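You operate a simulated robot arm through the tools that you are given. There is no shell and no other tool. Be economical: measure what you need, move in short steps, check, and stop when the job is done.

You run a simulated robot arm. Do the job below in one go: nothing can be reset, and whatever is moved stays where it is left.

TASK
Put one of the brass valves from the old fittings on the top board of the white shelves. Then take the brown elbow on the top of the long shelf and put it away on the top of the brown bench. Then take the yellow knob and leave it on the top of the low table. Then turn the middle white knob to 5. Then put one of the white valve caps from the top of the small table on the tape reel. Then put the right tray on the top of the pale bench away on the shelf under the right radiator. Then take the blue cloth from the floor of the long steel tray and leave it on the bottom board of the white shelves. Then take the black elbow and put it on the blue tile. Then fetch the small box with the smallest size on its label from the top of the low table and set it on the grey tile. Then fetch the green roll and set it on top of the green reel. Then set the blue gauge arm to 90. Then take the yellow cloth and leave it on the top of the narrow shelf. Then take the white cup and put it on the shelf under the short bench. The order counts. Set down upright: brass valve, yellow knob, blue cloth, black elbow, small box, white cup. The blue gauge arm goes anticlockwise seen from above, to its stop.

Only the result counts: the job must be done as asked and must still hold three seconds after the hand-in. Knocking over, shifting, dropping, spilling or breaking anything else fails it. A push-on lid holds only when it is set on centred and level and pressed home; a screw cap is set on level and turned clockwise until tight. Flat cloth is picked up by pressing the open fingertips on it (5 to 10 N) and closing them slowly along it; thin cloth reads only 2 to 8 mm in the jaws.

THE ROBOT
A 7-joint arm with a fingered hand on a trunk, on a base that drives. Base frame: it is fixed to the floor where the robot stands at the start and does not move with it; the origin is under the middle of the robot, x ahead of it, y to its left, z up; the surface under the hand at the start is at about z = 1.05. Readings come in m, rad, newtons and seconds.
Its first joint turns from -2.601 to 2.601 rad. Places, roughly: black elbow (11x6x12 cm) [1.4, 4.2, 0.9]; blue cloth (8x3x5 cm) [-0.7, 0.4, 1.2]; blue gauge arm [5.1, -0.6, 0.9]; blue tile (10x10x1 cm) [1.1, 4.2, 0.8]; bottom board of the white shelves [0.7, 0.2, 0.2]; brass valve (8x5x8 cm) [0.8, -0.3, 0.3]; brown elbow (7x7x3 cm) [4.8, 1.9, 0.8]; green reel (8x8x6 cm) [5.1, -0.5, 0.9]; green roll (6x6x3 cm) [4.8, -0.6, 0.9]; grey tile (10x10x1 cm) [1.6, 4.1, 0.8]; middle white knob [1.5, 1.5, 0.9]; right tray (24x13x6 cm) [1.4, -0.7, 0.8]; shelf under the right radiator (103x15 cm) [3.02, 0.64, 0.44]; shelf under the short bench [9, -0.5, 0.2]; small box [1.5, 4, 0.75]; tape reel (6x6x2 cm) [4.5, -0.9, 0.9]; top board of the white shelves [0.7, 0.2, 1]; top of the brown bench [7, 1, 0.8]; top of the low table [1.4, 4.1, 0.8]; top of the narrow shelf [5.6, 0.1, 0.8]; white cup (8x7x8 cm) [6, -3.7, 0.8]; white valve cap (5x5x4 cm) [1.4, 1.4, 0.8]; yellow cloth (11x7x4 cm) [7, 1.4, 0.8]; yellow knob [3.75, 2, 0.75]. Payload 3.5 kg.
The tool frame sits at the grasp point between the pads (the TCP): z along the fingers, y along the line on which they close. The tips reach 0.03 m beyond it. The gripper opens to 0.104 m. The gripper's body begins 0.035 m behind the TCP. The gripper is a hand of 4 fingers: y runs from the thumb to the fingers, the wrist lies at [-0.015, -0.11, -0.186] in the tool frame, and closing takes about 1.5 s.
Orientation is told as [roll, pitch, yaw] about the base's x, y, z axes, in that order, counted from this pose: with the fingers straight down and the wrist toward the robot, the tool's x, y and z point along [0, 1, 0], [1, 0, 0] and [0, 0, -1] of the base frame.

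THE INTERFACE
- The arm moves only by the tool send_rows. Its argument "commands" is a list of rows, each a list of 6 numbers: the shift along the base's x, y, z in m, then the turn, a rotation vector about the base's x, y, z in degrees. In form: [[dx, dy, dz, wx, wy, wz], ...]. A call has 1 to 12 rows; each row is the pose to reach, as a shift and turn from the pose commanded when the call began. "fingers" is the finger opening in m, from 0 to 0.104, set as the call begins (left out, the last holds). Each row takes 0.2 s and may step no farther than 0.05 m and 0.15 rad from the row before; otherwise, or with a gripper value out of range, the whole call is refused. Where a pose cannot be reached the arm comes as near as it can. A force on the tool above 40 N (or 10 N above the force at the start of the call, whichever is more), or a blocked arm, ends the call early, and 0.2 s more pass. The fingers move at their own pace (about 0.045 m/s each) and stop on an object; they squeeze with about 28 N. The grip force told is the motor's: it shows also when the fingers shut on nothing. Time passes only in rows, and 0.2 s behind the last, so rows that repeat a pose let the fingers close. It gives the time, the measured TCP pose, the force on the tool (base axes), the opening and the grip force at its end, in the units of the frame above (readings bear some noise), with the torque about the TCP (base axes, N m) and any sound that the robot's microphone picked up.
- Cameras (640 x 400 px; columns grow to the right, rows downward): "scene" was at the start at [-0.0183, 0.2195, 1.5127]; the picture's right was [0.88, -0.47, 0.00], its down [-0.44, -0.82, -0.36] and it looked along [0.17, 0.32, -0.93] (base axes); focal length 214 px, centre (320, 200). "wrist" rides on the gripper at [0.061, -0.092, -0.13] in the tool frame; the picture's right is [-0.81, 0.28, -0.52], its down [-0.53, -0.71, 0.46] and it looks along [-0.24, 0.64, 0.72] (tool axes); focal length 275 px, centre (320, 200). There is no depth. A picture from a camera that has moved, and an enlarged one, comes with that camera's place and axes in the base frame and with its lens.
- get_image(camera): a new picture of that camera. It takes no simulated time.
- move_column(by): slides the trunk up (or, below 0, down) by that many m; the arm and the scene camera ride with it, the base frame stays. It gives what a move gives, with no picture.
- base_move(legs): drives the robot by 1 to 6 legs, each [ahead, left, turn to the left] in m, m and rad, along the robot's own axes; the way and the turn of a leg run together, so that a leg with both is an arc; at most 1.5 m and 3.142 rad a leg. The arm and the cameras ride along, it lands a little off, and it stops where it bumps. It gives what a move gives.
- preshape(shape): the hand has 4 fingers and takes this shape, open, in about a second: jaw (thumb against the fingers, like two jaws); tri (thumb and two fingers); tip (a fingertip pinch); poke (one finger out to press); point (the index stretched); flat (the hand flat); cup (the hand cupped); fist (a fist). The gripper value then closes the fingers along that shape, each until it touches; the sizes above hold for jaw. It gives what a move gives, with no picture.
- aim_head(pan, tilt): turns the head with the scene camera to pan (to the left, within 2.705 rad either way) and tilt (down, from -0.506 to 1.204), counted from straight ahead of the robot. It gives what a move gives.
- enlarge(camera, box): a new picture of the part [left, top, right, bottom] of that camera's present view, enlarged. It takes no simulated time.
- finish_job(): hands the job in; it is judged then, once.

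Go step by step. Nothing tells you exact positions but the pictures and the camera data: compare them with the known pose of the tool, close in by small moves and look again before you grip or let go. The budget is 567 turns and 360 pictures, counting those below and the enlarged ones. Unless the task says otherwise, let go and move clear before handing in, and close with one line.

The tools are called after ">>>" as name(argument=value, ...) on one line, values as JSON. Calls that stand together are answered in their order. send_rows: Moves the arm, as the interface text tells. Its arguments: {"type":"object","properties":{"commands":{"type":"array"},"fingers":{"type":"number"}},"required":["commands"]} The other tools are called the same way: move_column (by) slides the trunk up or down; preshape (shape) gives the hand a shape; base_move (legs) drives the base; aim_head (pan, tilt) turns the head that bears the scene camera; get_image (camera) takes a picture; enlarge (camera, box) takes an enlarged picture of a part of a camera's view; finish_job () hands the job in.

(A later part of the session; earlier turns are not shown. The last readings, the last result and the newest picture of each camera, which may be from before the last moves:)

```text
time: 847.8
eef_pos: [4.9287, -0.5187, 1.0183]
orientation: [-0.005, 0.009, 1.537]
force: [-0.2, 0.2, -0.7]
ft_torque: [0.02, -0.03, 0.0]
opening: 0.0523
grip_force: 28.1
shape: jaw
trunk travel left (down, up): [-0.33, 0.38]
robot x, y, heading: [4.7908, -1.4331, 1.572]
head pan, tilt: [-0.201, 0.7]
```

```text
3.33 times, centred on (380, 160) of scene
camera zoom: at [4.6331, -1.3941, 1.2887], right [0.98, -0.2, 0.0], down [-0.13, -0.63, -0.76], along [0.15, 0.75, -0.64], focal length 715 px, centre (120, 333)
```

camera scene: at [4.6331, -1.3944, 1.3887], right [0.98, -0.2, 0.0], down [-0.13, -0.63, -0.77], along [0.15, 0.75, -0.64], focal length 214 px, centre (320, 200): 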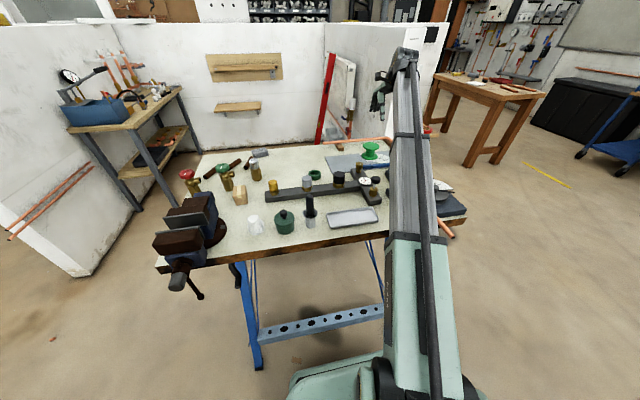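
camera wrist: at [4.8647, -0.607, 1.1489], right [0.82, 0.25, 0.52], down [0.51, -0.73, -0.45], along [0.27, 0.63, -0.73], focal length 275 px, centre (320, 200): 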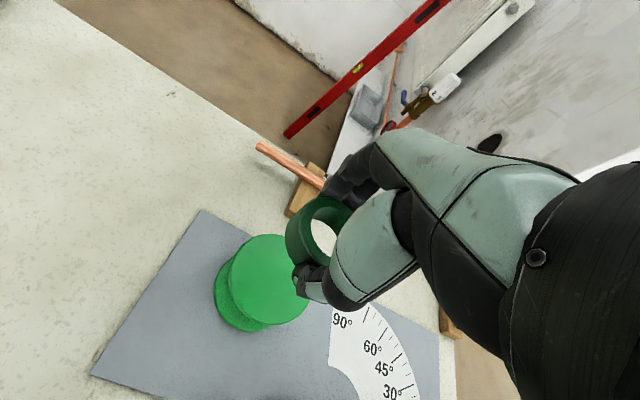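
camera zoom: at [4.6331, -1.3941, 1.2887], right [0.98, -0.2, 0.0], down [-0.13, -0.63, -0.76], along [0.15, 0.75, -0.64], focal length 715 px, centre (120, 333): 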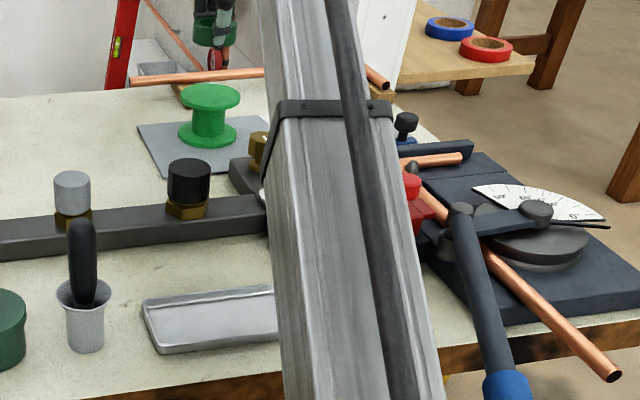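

>>> send_rows(commands=[[0, 0, -0.03, 0, 0, 0], [0, 0, -0.045, 0, 0, 0], [0, 0, -0.052, 0, 0, 0], [0, 0, -0.058, 0, 0, 0]])

>>> get_image(camera="wrist")

>>> enlarge(camera="scene", box=[340, 100, 400, 160])

```text
time: 848.8
eef_pos: [4.9286, -0.5191, 0.9622]
orientation: [-0.003, 0.008, 1.536]
force: [-0.8, 0.0, -0.7]
ft_torque: [-0.03, 0.02, -0.02]
opening: 0.0523
grip_force: 27.7
shape: jaw
trunk travel left (down, up): [-0.33, 0.38]
robot x, y, heading: [4.7902, -1.4326, 1.573]
head pan, tilt: [-0.201, 0.7]
```

```text
100 pictures are left
camera wrist: at [4.8648, -0.6073, 1.0918], right [0.82, 0.25, 0.52], down [0.51, -0.73, -0.45], along [0.27, 0.63, -0.73], focal length 275 px, centre (320, 200)
```

wrist: 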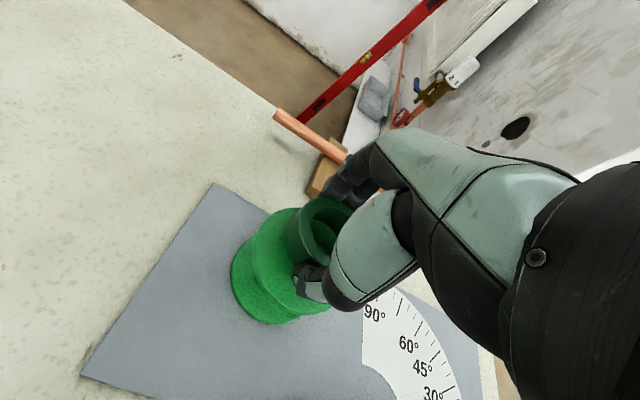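

```text
6.67 times, centred on (370, 130) of scene
camera zoom: at [4.6332, -1.3941, 1.2887], right [0.98, -0.2, 0.0], down [-0.13, -0.63, -0.76], along [0.15, 0.75, -0.64], focal length 1430 px, centre (-13, 667)
```

zoom: 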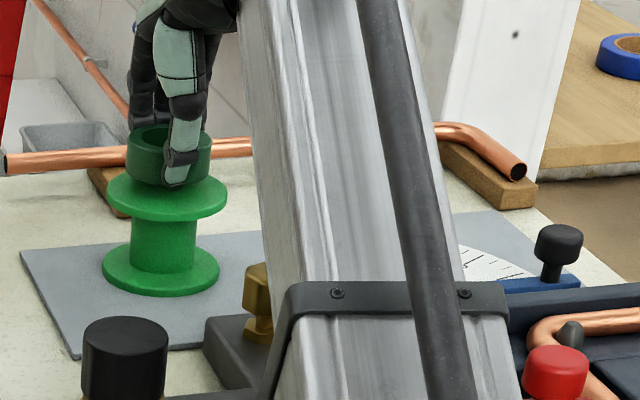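

>>> send_rows(commands=[[0, 0, -0.004, 0, 0, 0], [0, 0, -0.008, 0, 0, 0], [0, 0, -0.011, 0, 0, 0]])

>>> enlarge(camera="scene", box=[340, 100, 400, 160])

```text
time: 849.6
eef_pos: [4.9274, -0.5194, 0.9525]
orientation: [-0.004, 0.004, 1.535]
force: [-0.9, 1.1, 16.1]
ft_torque: [0.1, 0.03, 0.01]
opening: 0.0527
grip_force: 27.4
shape: jaw
trunk travel left (down, up): [-0.33, 0.38]
robot x, y, heading: [4.7856, -1.432, 1.578]
head pan, tilt: [-0.201, 0.7]
```

```text
6.67 times, centred on (370, 130) of scene
camera zoom: at [4.6329, -1.3956, 1.2891], right [0.98, -0.2, 0.0], down [-0.13, -0.63, -0.77], along [0.15, 0.75, -0.64], focal length 1430 px, centre (-13, 667)
```

zoom: 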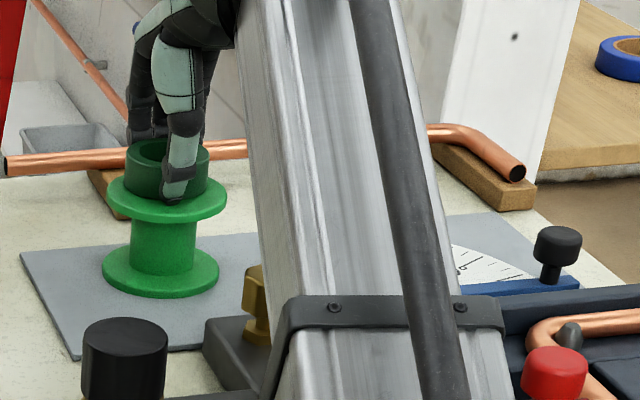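

Contact made and the roll is centred. Releasing.

>>> send_rows(commands=[[0, 0, 0.003, 0, 0, 0], [0, 0, 0.003, 0, 0, 0], [0, 0, 0.003, 0, 0, 0], [0, 0, 0.003, 0, 0, 0]], fingers=0.08)

>>> send_rows(commands=[[0, 0, 0.03, 0, 0, 0], [0, 0, 0.07, 0, 0, 0], [0.0, 0, 0.1, 0, 0, 0]])

>>> get_image(camera="wrist")

>>> enlarge(camera="scene", box=[340, 90, 460, 180])

```text
time: 850.6
eef_pos: [4.9273, -0.5192, 0.9523]
orientation: [-0.003, 0.008, 1.536]
force: [0.1, -1.7, 2.0]
ft_torque: [0.08, -0.02, 0.02]
opening: 0.0792
grip_force: 0.1
shape: jaw
trunk travel left (down, up): [-0.33, 0.38]
robot x, y, heading: [4.7837, -1.4311, 1.577]
head pan, tilt: [-0.201, 0.7]
```

```text
time: 851.4
eef_pos: [4.9272, -0.5177, 1.0548]
orientation: [-0.003, 0.01, 1.534]
force: [-0.1, 0.2, -1.2]
ft_torque: [0.03, -0.03, -0.02]
opening: 0.08
grip_force: 0.0
shape: jaw
trunk travel left (down, up): [-0.33, 0.38]
robot x, y, heading: [4.7862, -1.4312, 1.579]
head pan, tilt: [-0.201, 0.7]
```

```text
97 pictures are left
camera wrist: at [4.8647, -0.6068, 1.1856], right [0.82, 0.25, 0.52], down [0.51, -0.74, -0.45], along [0.27, 0.63, -0.73], focal length 275 px, centre (320, 200)
```

wrist: 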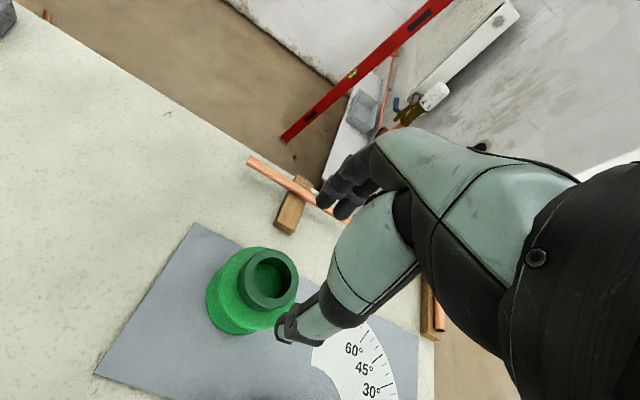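

```text
4.44 times, centred on (400, 135) of scene
camera zoom: at [4.6332, -1.3941, 1.2887], right [0.98, -0.2, 0.0], down [-0.13, -0.63, -0.76], along [0.15, 0.75, -0.64], focal length 953 px, centre (-36, 489)
```

zoom: 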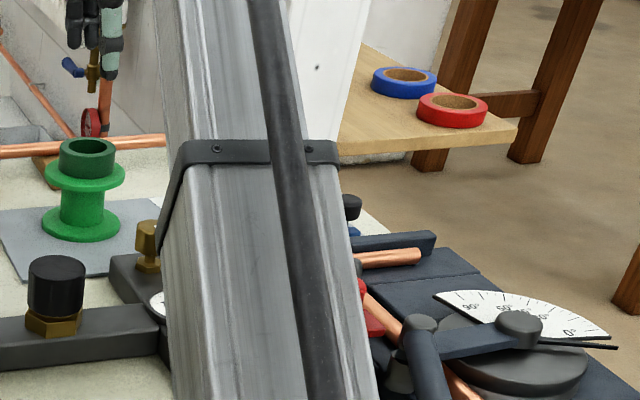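

>>> send_rows(commands=[[0.04, -0.015, 0.01, 0, 0, 0], [0.08, -0.03, 0.01, 0, 0, 0], [0.12, -0.045, 0.01, 0, 0, 0], [0.16, -0.06, 0.01, 0, 0, 0], [0.2, -0.075, 0.01, 0, 0, 0], [0.24, -0.09, 0.01, 0, 0, 0]], fingers=0.06)

>>> get_image(camera="wrist")

>>> enlarge(camera="wrist", box=[180, 180, 360, 360])

```text
time: 852.8
eef_pos: [5.1681, -0.6102, 1.0611]
orientation: [-0.004, 0.008, 1.538]
force: [-0.6, -0.3, 0.2]
ft_torque: [0.0, -0.02, -0.01]
opening: 0.0603
grip_force: 0.0
shape: jaw
trunk travel left (down, up): [-0.33, 0.38]
robot x, y, heading: [4.7886, -1.4342, 1.572]
head pan, tilt: [-0.201, 0.7]
```

```text
95 pictures are left
camera wrist: at [5.1055, -0.6981, 1.1924], right [0.82, 0.25, 0.52], down [0.51, -0.73, -0.45], along [0.27, 0.63, -0.73], focal length 275 px, centre (320, 200)
```

wrist: 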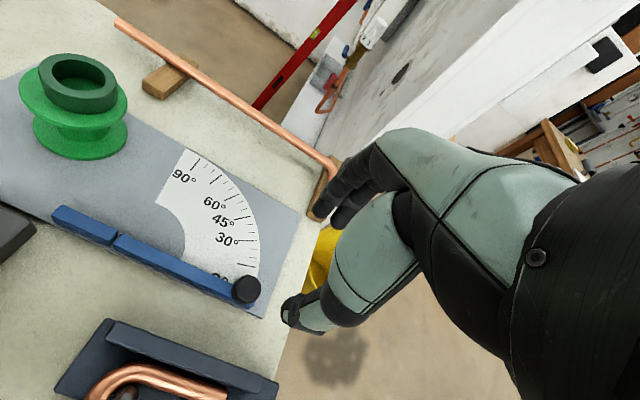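

```text
2.22 times, centred on (270, 270) of wrist
camera zoom: at [5.1055, -0.6981, 1.1924], right [0.82, 0.25, 0.52], down [0.51, -0.73, -0.45], along [0.27, 0.63, -0.73], focal length 612 px, centre (431, 44)
```

zoom: 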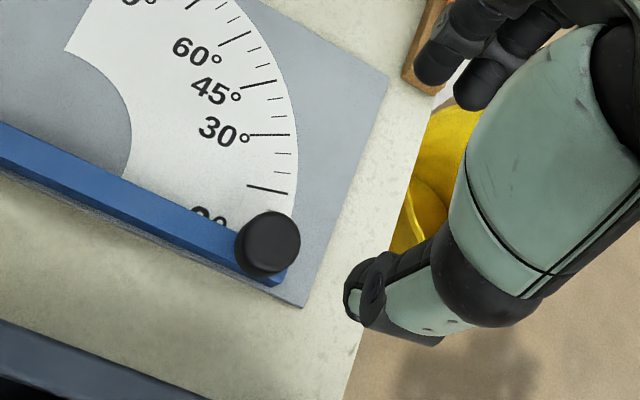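

>>> send_rows(commands=[[-0.003, 0.003, -0.045, 0, 0, 0], [-0.003, 0.003, -0.09, 0, 0, 0], [-0.003, 0.003, -0.12, 0, 0, 0], [-0.003, 0.003, -0.136, 0, 0, 0]])

>>> get_image(camera="wrist")

```text
time: 853.8
eef_pos: [5.1664, -0.6056, 0.9256]
orientation: [-0.003, 0.008, 1.534]
force: [0.5, -0.7, 0.5]
ft_torque: [0.01, 0.0, -0.01]
opening: 0.0604
grip_force: 0.0
shape: jaw
trunk travel left (down, up): [-0.33, 0.38]
robot x, y, heading: [4.7864, -1.4315, 1.572]
head pan, tilt: [-0.201, 0.7]
```

```text
93 pictures are left
camera wrist: at [5.1026, -0.6934, 1.0565], right [0.82, 0.25, 0.52], down [0.51, -0.73, -0.45], along [0.27, 0.63, -0.73], focal length 275 px, centre (320, 200)
```

wrist: 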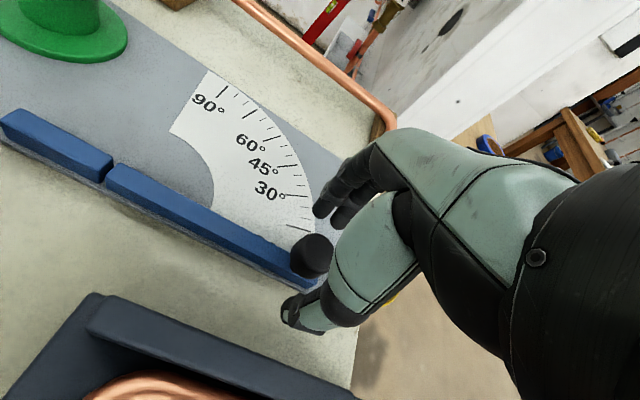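

>>> send_rows(commands=[[-0.005, -0.004, -0.005, 0, 0, 0], [-0.005, -0.004, -0.012, 0, 0, 0]])

>>> send_rows(commands=[[0, 0, 0, 0, 0, 0], [0, 0, 0, 0, 0, 0], [0, 0, 0, 0, 0, 0], [0, 0, 0, 0, 0, 0]], fingers=0.0)

>>> get_image(camera="wrist")

```text
time: 854.4
eef_pos: [5.16, -0.6099, 0.9146]
orientation: [-0.004, 0.008, 1.538]
force: [0.1, 0.4, 0.0]
ft_torque: [0.0, -0.03, 0.0]
opening: 0.0602
grip_force: 0.1
shape: jaw
trunk travel left (down, up): [-0.33, 0.38]
robot x, y, heading: [4.7865, -1.434, 1.57]
head pan, tilt: [-0.201, 0.7]
```

```text
time: 855.4
eef_pos: [5.1597, -0.6093, 0.9133]
orientation: [-0.004, 0.009, 1.535]
force: [-2.8, 0.0, -9.6]
ft_torque: [0.02, 0.04, 0.0]
opening: 0.0151
grip_force: 28.0
shape: jaw
trunk travel left (down, up): [-0.33, 0.38]
robot x, y, heading: [4.7861, -1.4334, 1.574]
head pan, tilt: [-0.201, 0.7]
```

```text
92 pictures are left
camera wrist: at [5.0967, -0.698, 1.0436], right [0.82, 0.25, 0.52], down [0.51, -0.74, -0.45], along [0.27, 0.63, -0.73], focal length 275 px, centre (320, 200)
```

wrist: 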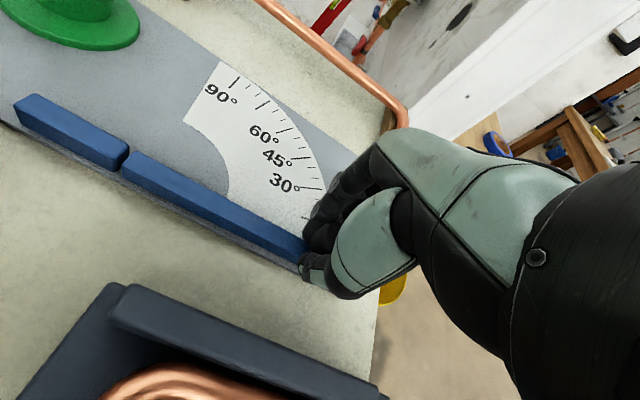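

>>> send_rows(commands=[[-0.0019, 0.0212, 0, 0, 0, 4], [-0.0074, 0.0417, 0, 0, 0, 8], [-0.0163, 0.061, 0, 0, 0, 12], [-0.0285, 0.0784, 0, 0, 0, 16]])

>>> get_image(camera="wrist")

```text
time: 856.4
eef_pos: [5.1325, -0.5353, 0.9098]
orientation: [-0.006, 0.005, 1.812]
force: [13.8, 10.2, 0.6]
ft_torque: [0.39, -0.2, 0.04]
opening: 0.0151
grip_force: 27.9
shape: jaw
out of reach, approached as far as the arm can: row 4
trunk travel left (down, up): [-0.33, 0.38]
robot x, y, heading: [4.7885, -1.4309, 1.572]
head pan, tilt: [-0.201, 0.7]
```

```text
91 pictures are left
camera wrist: at [5.0956, -0.6401, 1.0408], right [0.72, 0.46, 0.52], down [0.69, -0.57, -0.45], along [0.09, 0.68, -0.73], focal length 275 px, centre (320, 200)
```

wrist: 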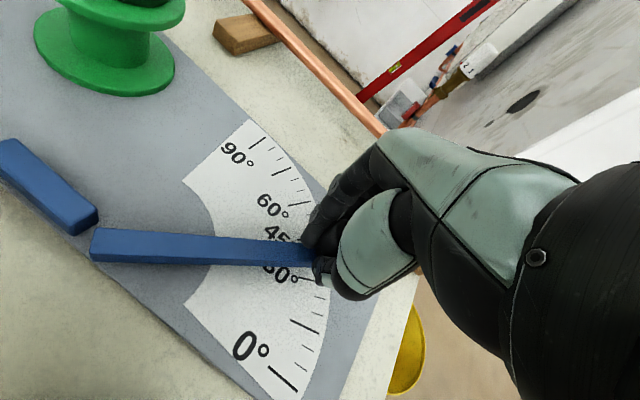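

>>> send_rows(commands=[[-0.004, 0.004, 0, 5, 1.2, 0], [-0.008, 0.01, 0, 9.5, 2.4, 0], [-0.017, 0.019, 0, 14, 3.5, 0], [-0.0345, 0.0311, 0, 14, 3.5, 0], [-0.0536, 0.04, 0, 14, 3.5, 0], [-0.074, 0.0455, 0, 14, 3.5, 0]])

>>> get_image(camera="wrist")

```text
time: 857.8
eef_pos: [5.0558, -0.4923, 0.9099]
orientation: [-0.003, -0.238, 1.816]
force: [1.6, -16.0, -24.6]
ft_torque: [-0.69, 0.23, 0.41]
opening: 0.0131
grip_force: 27.6
shape: jaw
trunk travel left (down, up): [-0.33, 0.38]
robot x, y, heading: [4.786, -1.4317, 1.578]
head pan, tilt: [-0.201, 0.7]
```

```text
90 pictures are left
camera wrist: at [5.0261, -0.6236, 1.0144], right [0.75, 0.34, 0.57], down [0.66, -0.44, -0.61], along [0.04, 0.83, -0.55], focal length 275 px, centre (320, 200)
```

wrist: 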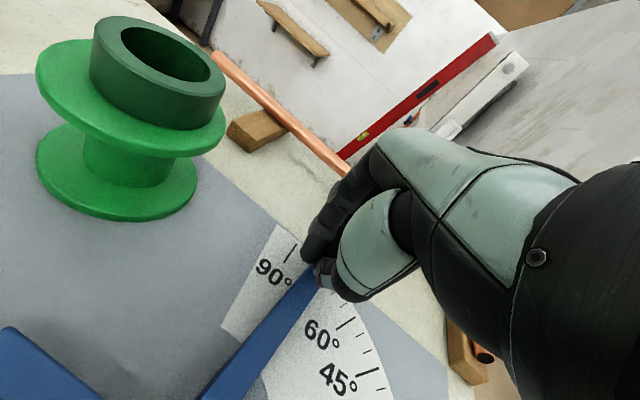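

>>> send_rows(commands=[[-0.01, 0.003, 0, 0, 0, 0], [-0.019, 0.004, 0, 0, 0, 0], [-0.027, 0.004, 0, 0, 0, 0]])

>>> enlarge(camera="wrist", box=[160, 180, 400, 400])

```text
time: 858.6
eef_pos: [5.0312, -0.4877, 0.9105]
orientation: [-0.003, -0.24, 1.814]
force: [19.1, -20.8, -23.5]
ft_torque: [-0.76, -0.05, 0.0]
opening: 0.0133
grip_force: 28.4
shape: jaw
trunk travel left (down, up): [-0.33, 0.38]
robot x, y, heading: [4.7865, -1.4317, 1.577]
head pan, tilt: [-0.201, 0.7]
```

```text
1.82 times, centred on (280, 290) of wrist
camera zoom: at [5.0029, -0.619, 1.0155], right [0.75, 0.33, 0.57], down [0.66, -0.44, -0.61], along [0.05, 0.83, -0.55], focal length 500 px, centre (393, 36)
```

zoom: 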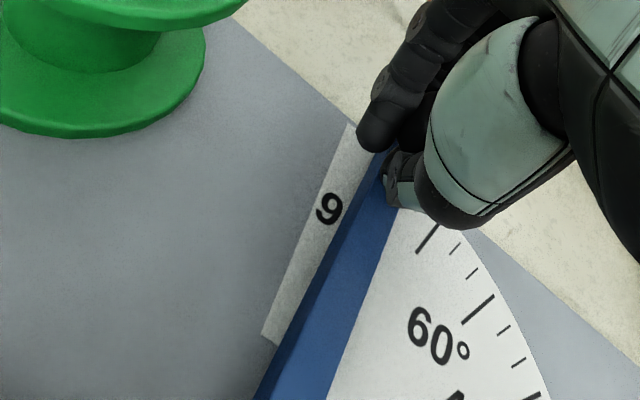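

>>> send_rows(commands=[[-0.006, 0.0, 0, 0, 0, 0], [-0.012, -0.001, 0, 0, 0, 0], [-0.012, -0.001, 0, 0, 0, 0]])

>>> enlarge(camera="wrist", box=[160, 180, 400, 400])

```text
time: 859.4
eef_pos: [5.0108, -0.4871, 0.9144]
orientation: [-0.003, -0.244, 1.819]
force: [-1.0, 1.4, 0.3]
ft_torque: [0.04, 0.0, 0.02]
opening: 0.0119
grip_force: 27.8
shape: jaw
trunk travel left (down, up): [-0.33, 0.38]
robot x, y, heading: [4.7887, -1.43, 1.576]
head pan, tilt: [-0.201, 0.7]
```

```text
1.82 times, centred on (280, 290) of wrist
camera zoom: at [4.9824, -0.6198, 1.0181], right [0.75, 0.33, 0.57], down [0.66, -0.43, -0.61], along [0.04, 0.84, -0.55], focal length 500 px, centre (393, 36)
```

zoom: 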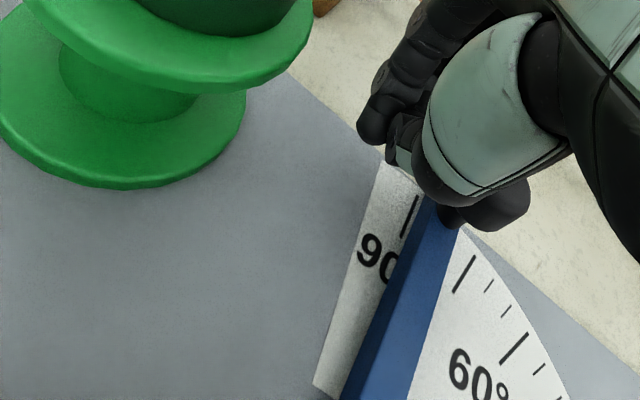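

>>> send_rows(commands=[[0, 0, 0.04, 0, 0, 0], [0, 0, 0.07, 0, 0, 0], [0.045, 0, 0.07, 0, 0, 0], [0.09, 0.0, 0.07, 0, 0, 0], [0.105, 0, 0.07, 0, 0, 0]])

>>> get_image(camera="wrist")

```text
time: 860.6
eef_pos: [5.1126, -0.5023, 0.9761]
orientation: [-0.006, -0.246, 1.814]
force: [0.3, 0.1, 0.3]
ft_torque: [-0.02, 0.0, 0.03]
opening: 0.0113
grip_force: 28.0
shape: jaw
out of reach, approached as far as the arm can: row 4, 5
trunk travel left (down, up): [-0.33, 0.38]
robot x, y, heading: [4.786, -1.4308, 1.573]
head pan, tilt: [-0.201, 0.7]
```

```text
87 pictures are left
camera wrist: at [5.082, -0.6363, 1.079], right [0.75, 0.33, 0.57], down [0.66, -0.44, -0.61], along [0.05, 0.84, -0.54], focal length 275 px, centre (320, 200)
```

wrist: 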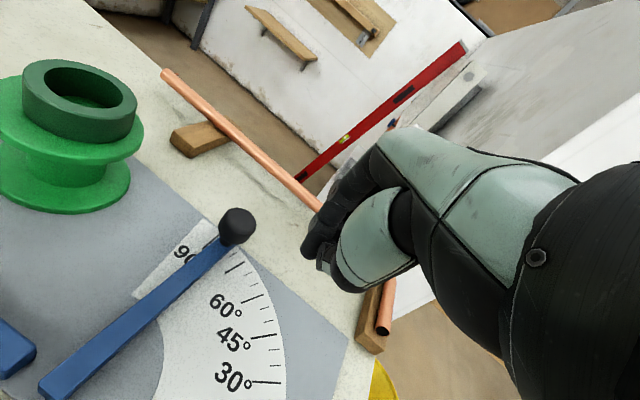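

>>> send_rows(commands=[[0, 0.0, -0.03, 0, 0, 0], [0, 0, -0.058, 0, 0, 0], [-0.01, 0, -0.06, 0, 0, 0], [-0.02, 0, -0.06, 0, 0, 0]])

>>> get_image(camera="wrist")

```text
time: 861.6
eef_pos: [5.0908, -0.5076, 0.9153]
orientation: [-0.002, -0.244, 1.816]
force: [-0.7, -0.2, -0.6]
ft_torque: [0.0, 0.02, -0.01]
opening: 0.0115
grip_force: 27.8
shape: jaw
trunk travel left (down, up): [-0.33, 0.38]
robot x, y, heading: [4.7875, -1.432, 1.574]
head pan, tilt: [-0.201, 0.7]
```

```text
86 pictures are left
camera wrist: at [5.0625, -0.6381, 1.0197], right [0.75, 0.33, 0.57], down [0.66, -0.44, -0.61], along [0.05, 0.84, -0.55], focal length 275 px, centre (320, 200)
```

wrist: 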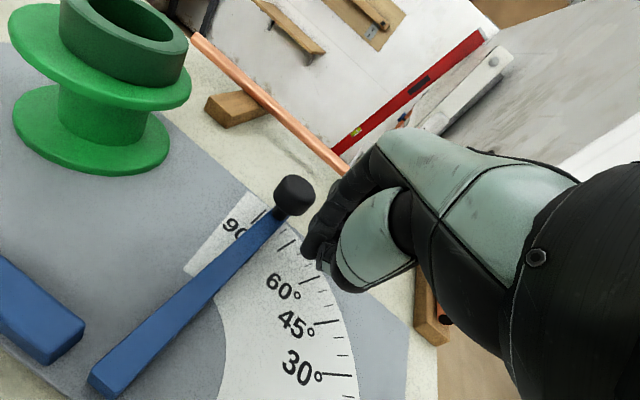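

>>> send_rows(commands=[[-0.01, 0.008, 0, 0, 0, 0], [-0.018, 0.012, 0, 0, 0, 0], [-0.024, 0.012, 0, 0, 0, 0], [-0.03, 0.012, 0, 0, 0, 0]])

>>> get_image(camera="wrist")

```text
time: 862.6
eef_pos: [5.0709, -0.4947, 0.9175]
orientation: [-0.007, -0.246, 1.807]
force: [38.7, -0.3, 8.6]
ft_torque: [0.07, -0.11, -0.41]
opening: 0.0114
grip_force: 28.4
shape: jaw
trunk travel left (down, up): [-0.33, 0.38]
robot x, y, heading: [4.7872, -1.433, 1.573]
head pan, tilt: [-0.201, 0.7]
```

```text
85 pictures are left
camera wrist: at [5.04, -0.6268, 1.021], right [0.75, 0.33, 0.57], down [0.66, -0.44, -0.61], along [0.05, 0.84, -0.54], focal length 275 px, centre (320, 200)
```

wrist: 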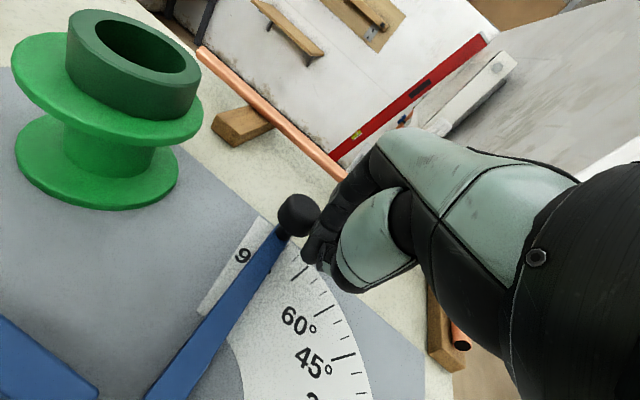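

>>> send_rows(commands=[[0.01, -0.005, 0, 0, 0, 0], [0.03, -0.01, 0.0, 0, 0, 0], [0.035, -0.015, 0.04, 0, 0, 0], [0.035, -0.02, 0.08, 0, 0, 0]])

>>> get_image(camera="wrist")

>>> enlarge(camera="wrist", box=[60, 180, 300, 380])

```text
time: 863.6
eef_pos: [5.0977, -0.5119, 0.9961]
orientation: [-0.003, -0.243, 1.817]
force: [0.3, -0.1, 0.1]
ft_torque: [0.0, 0.0, -0.01]
opening: 0.0113
grip_force: 27.7
shape: jaw
trunk travel left (down, up): [-0.33, 0.38]
robot x, y, heading: [4.7872, -1.4301, 1.574]
head pan, tilt: [-0.201, 0.7]
```

```text
84 pictures are left
camera wrist: at [5.0686, -0.6445, 1.1008], right [0.75, 0.33, 0.57], down [0.66, -0.44, -0.61], along [0.04, 0.84, -0.55], focal length 275 px, centre (320, 200)
```

wrist: 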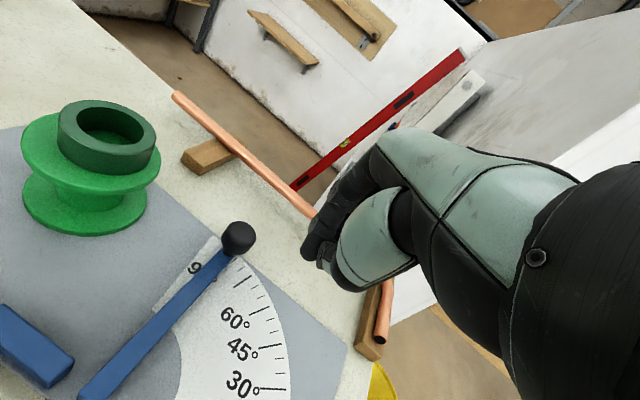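

```text
2.00 times, centred on (180, 280) of wrist
camera zoom: at [5.0686, -0.6445, 1.1008], right [0.75, 0.33, 0.57], down [0.66, -0.44, -0.61], along [0.04, 0.84, -0.55], focal length 551 px, centre (600, 40)
```

zoom: 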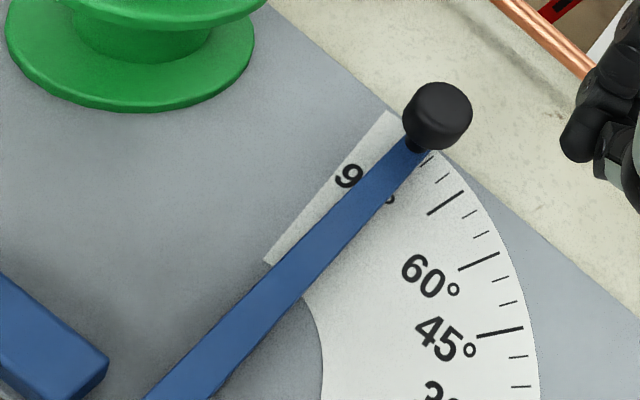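

>>> send_rows(commands=[[-0.02, -0.03, 0.03, -5, -1.2, 0], [-0.04, -0.06, 0.06, -9.5, -2.4, 0], [-0.06, -0.08, 0.07, -14, -3.5, 0]])

>>> send_rows(commands=[[-0.03, 0.015, 0, 0, 0, -6], [-0.06, 0.03, 0, 0, 0, -12], [-0.09, 0.045, 0, 0, 0, -16], [-0.11, 0.06, 0, 0, 0, -16]], fingers=0.104)

>>> get_image(camera="wrist")

```text
time: 864.4
eef_pos: [5.0364, -0.5942, 1.0664]
orientation: [-0.003, 0.008, 1.815]
force: [1.0, 0.2, 0.5]
ft_torque: [-0.01, 0.05, 0.0]
opening: 0.0109
grip_force: 28.7
shape: jaw
trunk travel left (down, up): [-0.33, 0.38]
robot x, y, heading: [4.7907, -1.4306, 1.572]
head pan, tilt: [-0.201, 0.7]
```

```text
time: 865.4
eef_pos: [4.9269, -0.5327, 1.066]
orientation: [-0.004, 0.01, 1.537]
force: [0.7, -0.2, 0.0]
ft_torque: [-0.02, 0.0, 0.0]
opening: 0.1034
grip_force: 0.0
shape: jaw
trunk travel left (down, up): [-0.33, 0.38]
robot x, y, heading: [4.7872, -1.4349, 1.572]
head pan, tilt: [-0.201, 0.7]
```

```text
82 pictures are left
camera wrist: at [4.8637, -0.621, 1.1966], right [0.82, 0.25, 0.52], down [0.51, -0.74, -0.45], along [0.27, 0.63, -0.73], focal length 275 px, centre (320, 200)
```

wrist: 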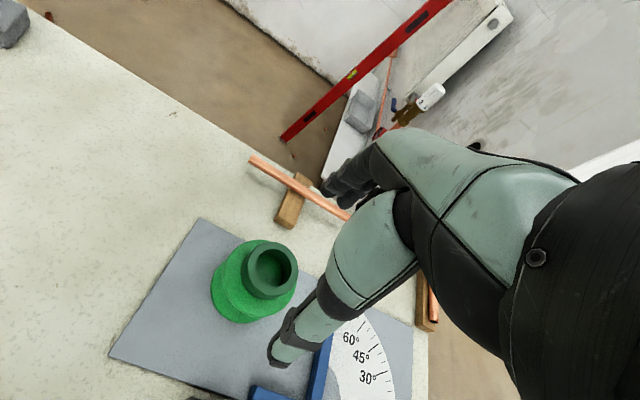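

>>> send_rows(commands=[[0.001, 0.0137, -0.04, 0, 0, 0], [0.001, 0.0137, -0.08, 0, 0, 0], [0.001, 0.0137, -0.115, 0, 0, 0], [0.001, 0.0137, -0.138, 0, 0, 0]])

>>> get_image(camera="wrist")

>>> enlarge(camera="scene", box=[340, 90, 400, 150])

```text
time: 866.4
eef_pos: [4.9271, -0.5197, 0.929]
orientation: [-0.003, 0.007, 1.536]
force: [0.0, 1.7, 0.3]
ft_torque: [0.03, 0.02, 0.02]
opening: 0.1039
grip_force: 0.0
shape: jaw
trunk travel left (down, up): [-0.33, 0.38]
robot x, y, heading: [4.7855, -1.4339, 1.574]
head pan, tilt: [-0.201, 0.7]
```

```text
81 pictures are left
camera wrist: at [4.8645, -0.6086, 1.0599], right [0.82, 0.25, 0.52], down [0.51, -0.73, -0.45], along [0.27, 0.63, -0.73], focal length 275 px, centre (320, 200)
```

wrist: 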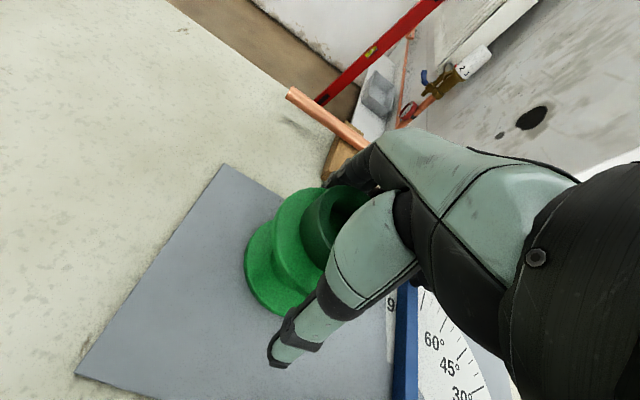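

```text
6.67 times, centred on (370, 120) of scene
camera zoom: at [4.6332, -1.3942, 1.2888], right [0.98, -0.2, 0.0], down [-0.13, -0.63, -0.77], along [0.15, 0.75, -0.64], focal length 1430 px, centre (-13, 733)
```

zoom: 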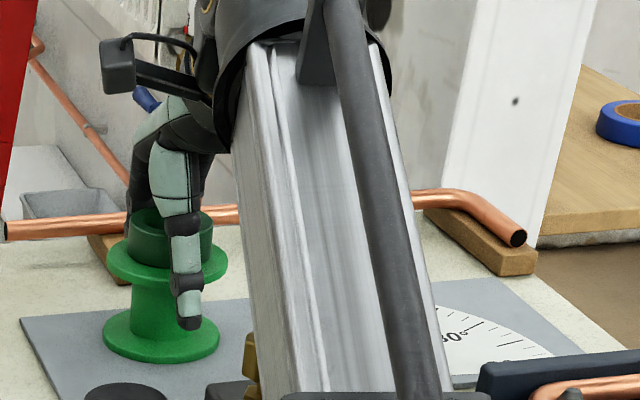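

>>> send_rows(commands=[[0, 0, 0, 0, 0, 0], [0, 0, 0, 0, 0, 0], [0, 0, 0, 0, 0, 0], [0, 0, 0, 0, 0, 0]], fingers=0.0)

>>> get_image(camera="wrist")

>>> enlarge(camera="scene", box=[340, 90, 400, 150])

```text
time: 867.4
eef_pos: [4.9267, -0.5189, 0.9278]
orientation: [-0.004, 0.008, 1.536]
force: [-0.2, -0.2, 0.5]
ft_torque: [0.03, -0.01, -0.01]
opening: 0.0669
grip_force: 28.1
shape: jaw
trunk travel left (down, up): [-0.33, 0.38]
robot x, y, heading: [4.7856, -1.4299, 1.578]
head pan, tilt: [-0.201, 0.7]
```

```text
79 pictures are left
camera wrist: at [4.8645, -0.6086, 1.0598], right [0.82, 0.25, 0.52], down [0.51, -0.74, -0.45], along [0.27, 0.63, -0.73], focal length 275 px, centre (320, 200)
```

wrist: 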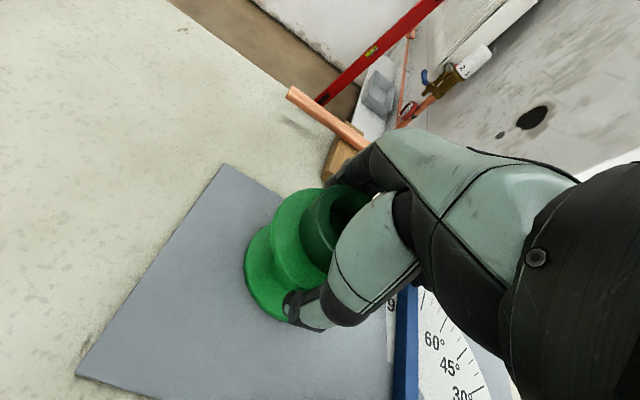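

```text
6.67 times, centred on (370, 120) of scene
camera zoom: at [4.6332, -1.394, 1.2887], right [0.98, -0.2, 0.0], down [-0.13, -0.63, -0.76], along [0.15, 0.75, -0.64], focal length 1430 px, centre (-13, 733)
```

zoom: 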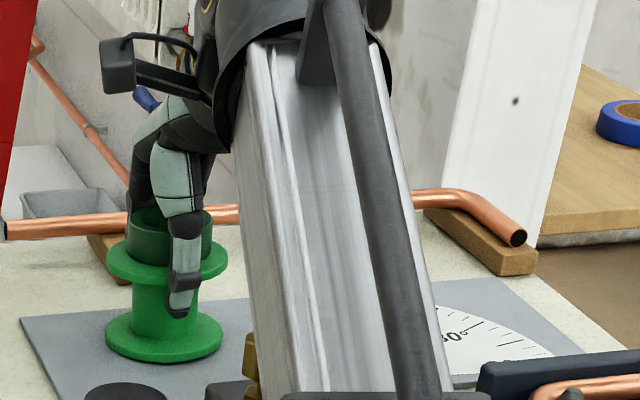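

>>> send_rows(commands=[[0, 0, 0.015, 0, 0, 0], [0, 0, 0.04, 0, 0, 0], [0, -0.005, 0.065, 0, 0, 0], [0, -0.01, 0.085, 0, 0, 0]])

>>> enlarge(camera="scene", box=[330, 80, 410, 160])

```text
time: 868.4
eef_pos: [4.9275, -0.5302, 1.013]
orientation: [-0.002, 0.01, 1.538]
force: [0.3, -0.4, -2.7]
ft_torque: [-0.02, 0.03, -0.01]
opening: 0.0664
grip_force: 27.8
shape: jaw
trunk travel left (down, up): [-0.33, 0.38]
robot x, y, heading: [4.7851, -1.4331, 1.576]
head pan, tilt: [-0.201, 0.7]
```

```text
5.00 times, centred on (370, 120) of scene
camera zoom: at [4.6333, -1.394, 1.2887], right [0.98, -0.2, 0.0], down [-0.13, -0.63, -0.76], along [0.15, 0.75, -0.64], focal length 1072 px, centre (70, 600)
```

zoom: 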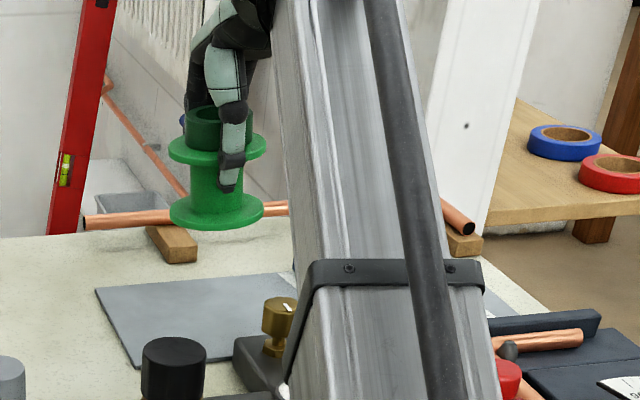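

>>> send_rows(commands=[[0.025, 0, 0, 0, 0, 0], [0.05, 0, 0, 0, 0, 0], [0.075, 0.0, 0, 0, 0, 0], [0.1, 0, 0, 0, 0, 0], [0.125, 0, 0, 0, 0, 0], [0.15, 0, 0, 0, 0, 0], [0.175, 0.003, 0, 0, 0, 0]])

>>> get_image(camera="wrist")

```text
time: 870.0
eef_pos: [5.0966, -0.5408, 1.0069]
orientation: [-0.004, 0.005, 1.535]
force: [-0.4, 0.4, -0.8]
ft_torque: [0.02, -0.01, 0.03]
opening: 0.0665
grip_force: 28.1
shape: jaw
out of reach, approached as far as the arm can: row 6, 7
trunk travel left (down, up): [-0.33, 0.38]
robot x, y, heading: [4.7858, -1.4312, 1.575]
head pan, tilt: [-0.201, 0.7]
```

```text
76 pictures are left
camera wrist: at [5.0329, -0.6294, 1.1375], right [0.82, 0.25, 0.52], down [0.51, -0.73, -0.45], along [0.27, 0.63, -0.73], focal length 275 px, centre (320, 200)
```

wrist: 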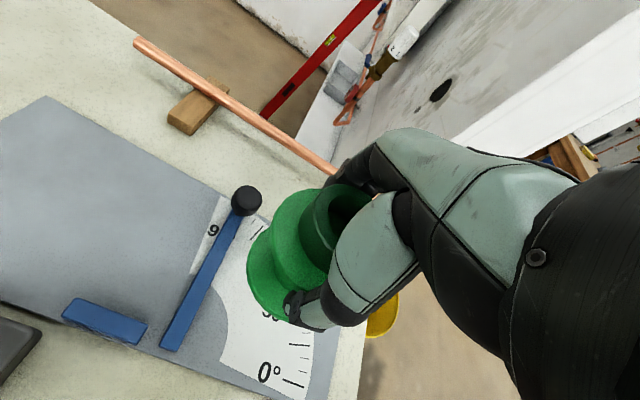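

>>> move_column(by=-0.045)

>>> send_rows(commands=[[0.008, 0.008, -0.006, 0, 0, 0], [0.01, 0.014, -0.012, 0, 0, 0]])

>>> get_image(camera="wrist")

```text
time: 870.8
eef_pos: [5.0964, -0.5401, 0.9616]
orientation: [-0.002, 0.005, 1.536]
force: [-0.3, 0.6, -1.7]
ft_torque: [-0.01, -0.03, 0.03]
opening: 0.0661
grip_force: 27.7
shape: jaw
trunk travel left (down, up): [-0.285, 0.425]
robot x, y, heading: [4.7869, -1.4323, 1.574]
head pan, tilt: [-0.201, 0.7]
```

```text
time: 871.4
eef_pos: [5.1029, -0.536, 0.9462]
orientation: [-0.003, 0.004, 1.535]
force: [-0.3, -0.7, -0.8]
ft_torque: [0.01, 0.03, 0.01]
opening: 0.0666
grip_force: 28.1
shape: jaw
out of reach, approached as far as the arm can: row 1, 2
trunk travel left (down, up): [-0.285, 0.425]
robot x, y, heading: [4.7851, -1.4302, 1.579]
head pan, tilt: [-0.201, 0.7]
```

```text
75 pictures are left
camera wrist: at [5.0395, -0.6246, 1.0761], right [0.82, 0.25, 0.52], down [0.51, -0.73, -0.45], along [0.27, 0.63, -0.73], focal length 275 px, centre (320, 200)
```

wrist: 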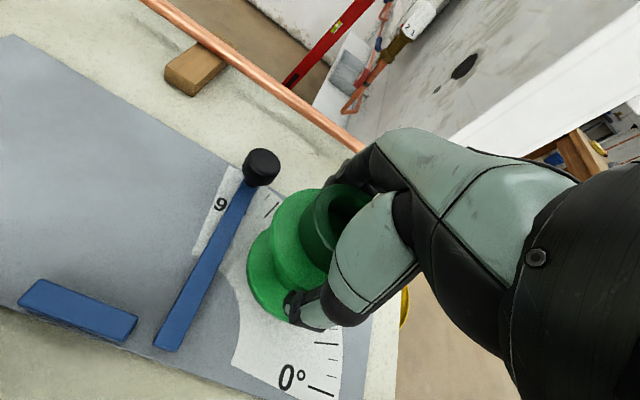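

>>> send_rows(commands=[[0.007, 0.0, -0.005, 0, 0, 0], [0.007, 0.0, -0.012, 0, 0, 0], [0.007, 0, -0.016, 0, 0, 0]])

>>> get_image(camera="wrist")

```text
time: 872.2
eef_pos: [5.11, -0.5354, 0.9303]
orientation: [-0.003, 0.006, 1.537]
force: [0.1, 0.1, -1.7]
ft_torque: [-0.02, 0.02, 0.0]
opening: 0.0665
grip_force: 28.0
shape: jaw
trunk travel left (down, up): [-0.285, 0.425]
robot x, y, heading: [4.7883, -1.4319, 1.579]
head pan, tilt: [-0.201, 0.7]
```

```text
74 pictures are left
camera wrist: at [5.0457, -0.6243, 1.061], right [0.82, 0.25, 0.52], down [0.51, -0.73, -0.45], along [0.27, 0.63, -0.73], focal length 275 px, centre (320, 200)
```

wrist: 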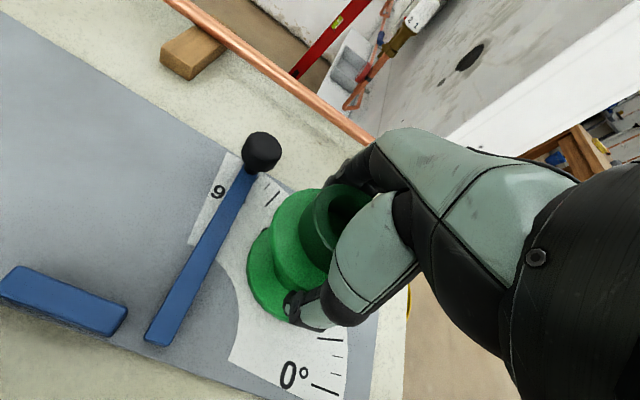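

>>> send_rows(commands=[[-0.005, 0.006, 0, 0, 0, 0], [-0.007, 0.012, 0, 0, 0, 0], [-0.007, 0.012, -0.003, 0, 0, 0]])

>>> enlarge(camera="wrist", box=[140, 120, 360, 360])

```text
time: 873.0
eef_pos: [5.1003, -0.5261, 0.9275]
orientation: [-0.006, 0.001, 1.535]
force: [1.7, -1.8, 6.5]
ft_torque: [0.2, 0.06, -0.02]
opening: 0.0665
grip_force: 28.5
shape: jaw
out of reach, approached as far as the arm can: row 2, 3
trunk travel left (down, up): [-0.285, 0.425]
robot x, y, heading: [4.7866, -1.4343, 1.571]
head pan, tilt: [-0.201, 0.7]
```

```text
1.67 times, centred on (250, 240) of wrist
camera zoom: at [5.0376, -0.6157, 1.0575], right [0.82, 0.25, 0.52], down [0.51, -0.73, -0.45], along [0.27, 0.63, -0.72], focal length 459 px, centre (437, 133)
```

zoom: 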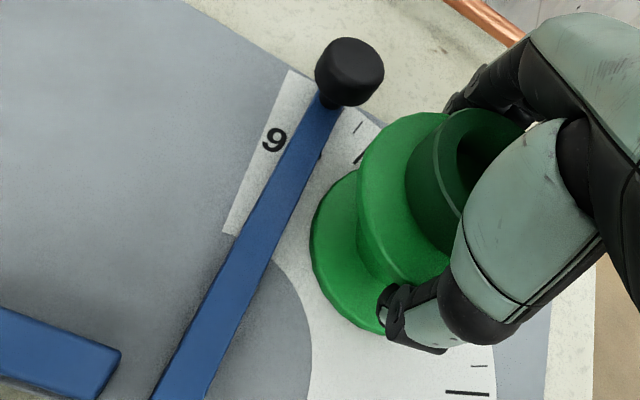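

>>> send_rows(commands=[[0, 0, 0, 0, 0, 0], [0, 0, 0, 0, 0, 0], [0, 0, 0, 0, 0, 0], [0, 0, 0, 0, 0, 0], [0, 0, 0, 0, 0, 0]], fingers=0.104)

>>> send_rows(commands=[[0, 0, 0.02, 0, 0, 0], [0, 0, 0.05, 0, 0, 0], [0, -0.01, 0.09, 0, 0, 0], [-0.03, -0.04, 0.11, 0, 0, 0], [-0.06, -0.07, 0.13, 0, 0, 0], [-0.09, -0.1, 0.14, 0, 0, 0]])

>>> get_image(camera="wrist")

```text
time: 874.2
eef_pos: [5.099, -0.5261, 0.9263]
orientation: [-0.005, 0.004, 1.535]
force: [0.1, 0.0, 0.2]
ft_torque: [0.0, 0.0, -0.02]
opening: 0.1035
grip_force: 0.1
shape: jaw
trunk travel left (down, up): [-0.285, 0.425]
robot x, y, heading: [4.7851, -1.4334, 1.577]
head pan, tilt: [-0.201, 0.7]
```

```text
time: 875.6
eef_pos: [5.0106, -0.6268, 1.0661]
orientation: [-0.004, 0.003, 1.535]
force: [-0.5, 0.6, -0.1]
ft_torque: [0.0, 0.04, 0.02]
opening: 0.1037
grip_force: 0.1
shape: jaw
out of reach, approached as far as the arm can: row 1, 2, 3
trunk travel left (down, up): [-0.285, 0.425]
robot x, y, heading: [4.7865, -1.4362, 1.576]
head pan, tilt: [-0.201, 0.7]
```

```text
72 pictures are left
camera wrist: at [4.947, -0.7166, 1.1965], right [0.82, 0.25, 0.52], down [0.51, -0.73, -0.45], along [0.27, 0.63, -0.73], focal length 275 px, centre (320, 200)
```

wrist: 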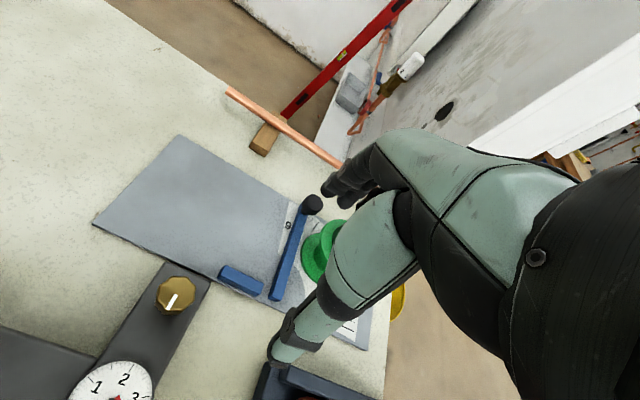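

>>> move_column(by=0.3)

>>> base_move(legs=[[-0.35, 0.0, 0]])

>>> aim_head(pan=-0.4, tilt=0.6)

>>> get_image(camera="scene")

```text
time: 878.6
eef_pos: [5.0114, -0.6268, 1.3664]
orientation: [-0.005, 0.004, 1.537]
force: [-0.3, 0.1, -0.1]
ft_torque: [-0.02, -0.05, -0.02]
opening: 0.1036
grip_force: 0.0
shape: jaw
trunk travel left (down, up): [-0.585, 0.125]
robot x, y, heading: [4.7838, -1.4338, 1.573]
head pan, tilt: [-0.201, 0.7]
```

```text
time: 880.9
eef_pos: [5.0115, -0.9843, 1.3661]
orientation: [-0.003, 0.003, 1.535]
force: [0.3, -0.1, -0.6]
ft_torque: [0.05, -0.03, -0.01]
opening: 0.1035
grip_force: 0.0
shape: jaw
trunk travel left (down, up): [-0.585, 0.125]
robot x, y, heading: [4.7826, -1.7875, 1.575]
head pan, tilt: [-0.201, 0.7]
```

```text
time: 881.7
eef_pos: [5.0108, -0.9828, 1.367]
orientation: [-0.004, 0.004, 1.536]
force: [0.0, 0.0, 0.1]
ft_torque: [-0.01, 0.01, -0.01]
opening: 0.1036
grip_force: 0.1
shape: jaw
trunk travel left (down, up): [-0.585, 0.125]
robot x, y, heading: [4.7858, -1.7855, 1.573]
head pan, tilt: [-0.4, 0.6]
```

```text
71 pictures are left
camera scene: at [4.6518, -1.752, 1.5523], right [0.92, -0.39, 0.0], down [-0.22, -0.52, -0.82], along [0.32, 0.76, -0.57], focal length 214 px, centre (320, 200)
```

scene: 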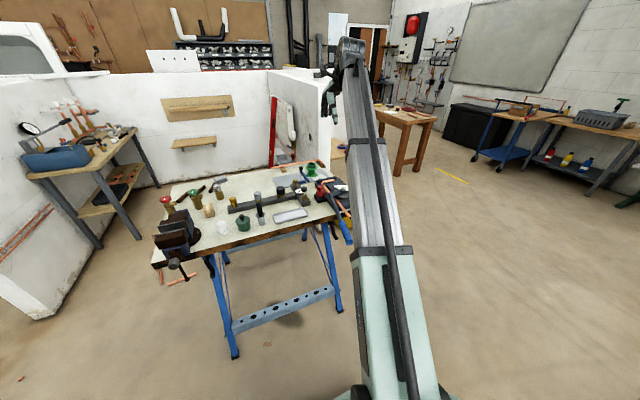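

>>> enlarge(camera="scene", box=[220, 145, 360, 245])

```text
4.00 times, centred on (290, 195) of scene
camera zoom: at [4.6518, -1.752, 1.5523], right [0.92, -0.39, 0.0], down [-0.22, -0.52, -0.82], along [0.32, 0.76, -0.57], focal length 858 px, centre (440, 220)
```

zoom: 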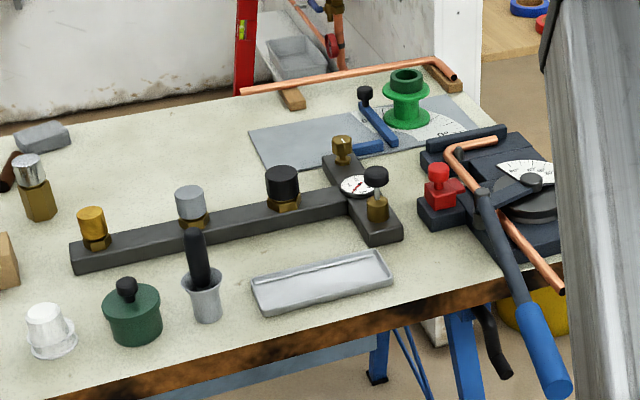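

>>> base_move(legs=[[-0.1, -1.4, 0], [0, -1.38, 0], [0, -0.15, 0]])

>>> base_move(legs=[[1.4, 0, 0], [1.4, 0, 0]])

```text
time: 896.0
eef_pos: [7.896, -1.074, 1.367]
orientation: [-0.003, 0.005, 1.548]
force: [-0.6, -0.4, -0.4]
ft_torque: [-0.01, 0.05, -0.03]
opening: 0.1038
grip_force: 0.1
shape: jaw
trunk travel left (down, up): [-0.585, 0.125]
robot x, y, heading: [7.6826, -1.8846, 1.587]
head pan, tilt: [-0.4, 0.6]
```

```text
time: 909.6
eef_pos: [7.8076, 1.7376, 1.3661]
orientation: [-0.004, 0.006, 1.561]
force: [-0.7, 0.4, 0.6]
ft_torque: [-0.02, -0.01, 0.0]
opening: 0.1035
grip_force: 0.0
shape: jaw
trunk travel left (down, up): [-0.585, 0.125]
robot x, y, heading: [7.6031, 0.9325, 1.595]
head pan, tilt: [-0.4, 0.6]
```

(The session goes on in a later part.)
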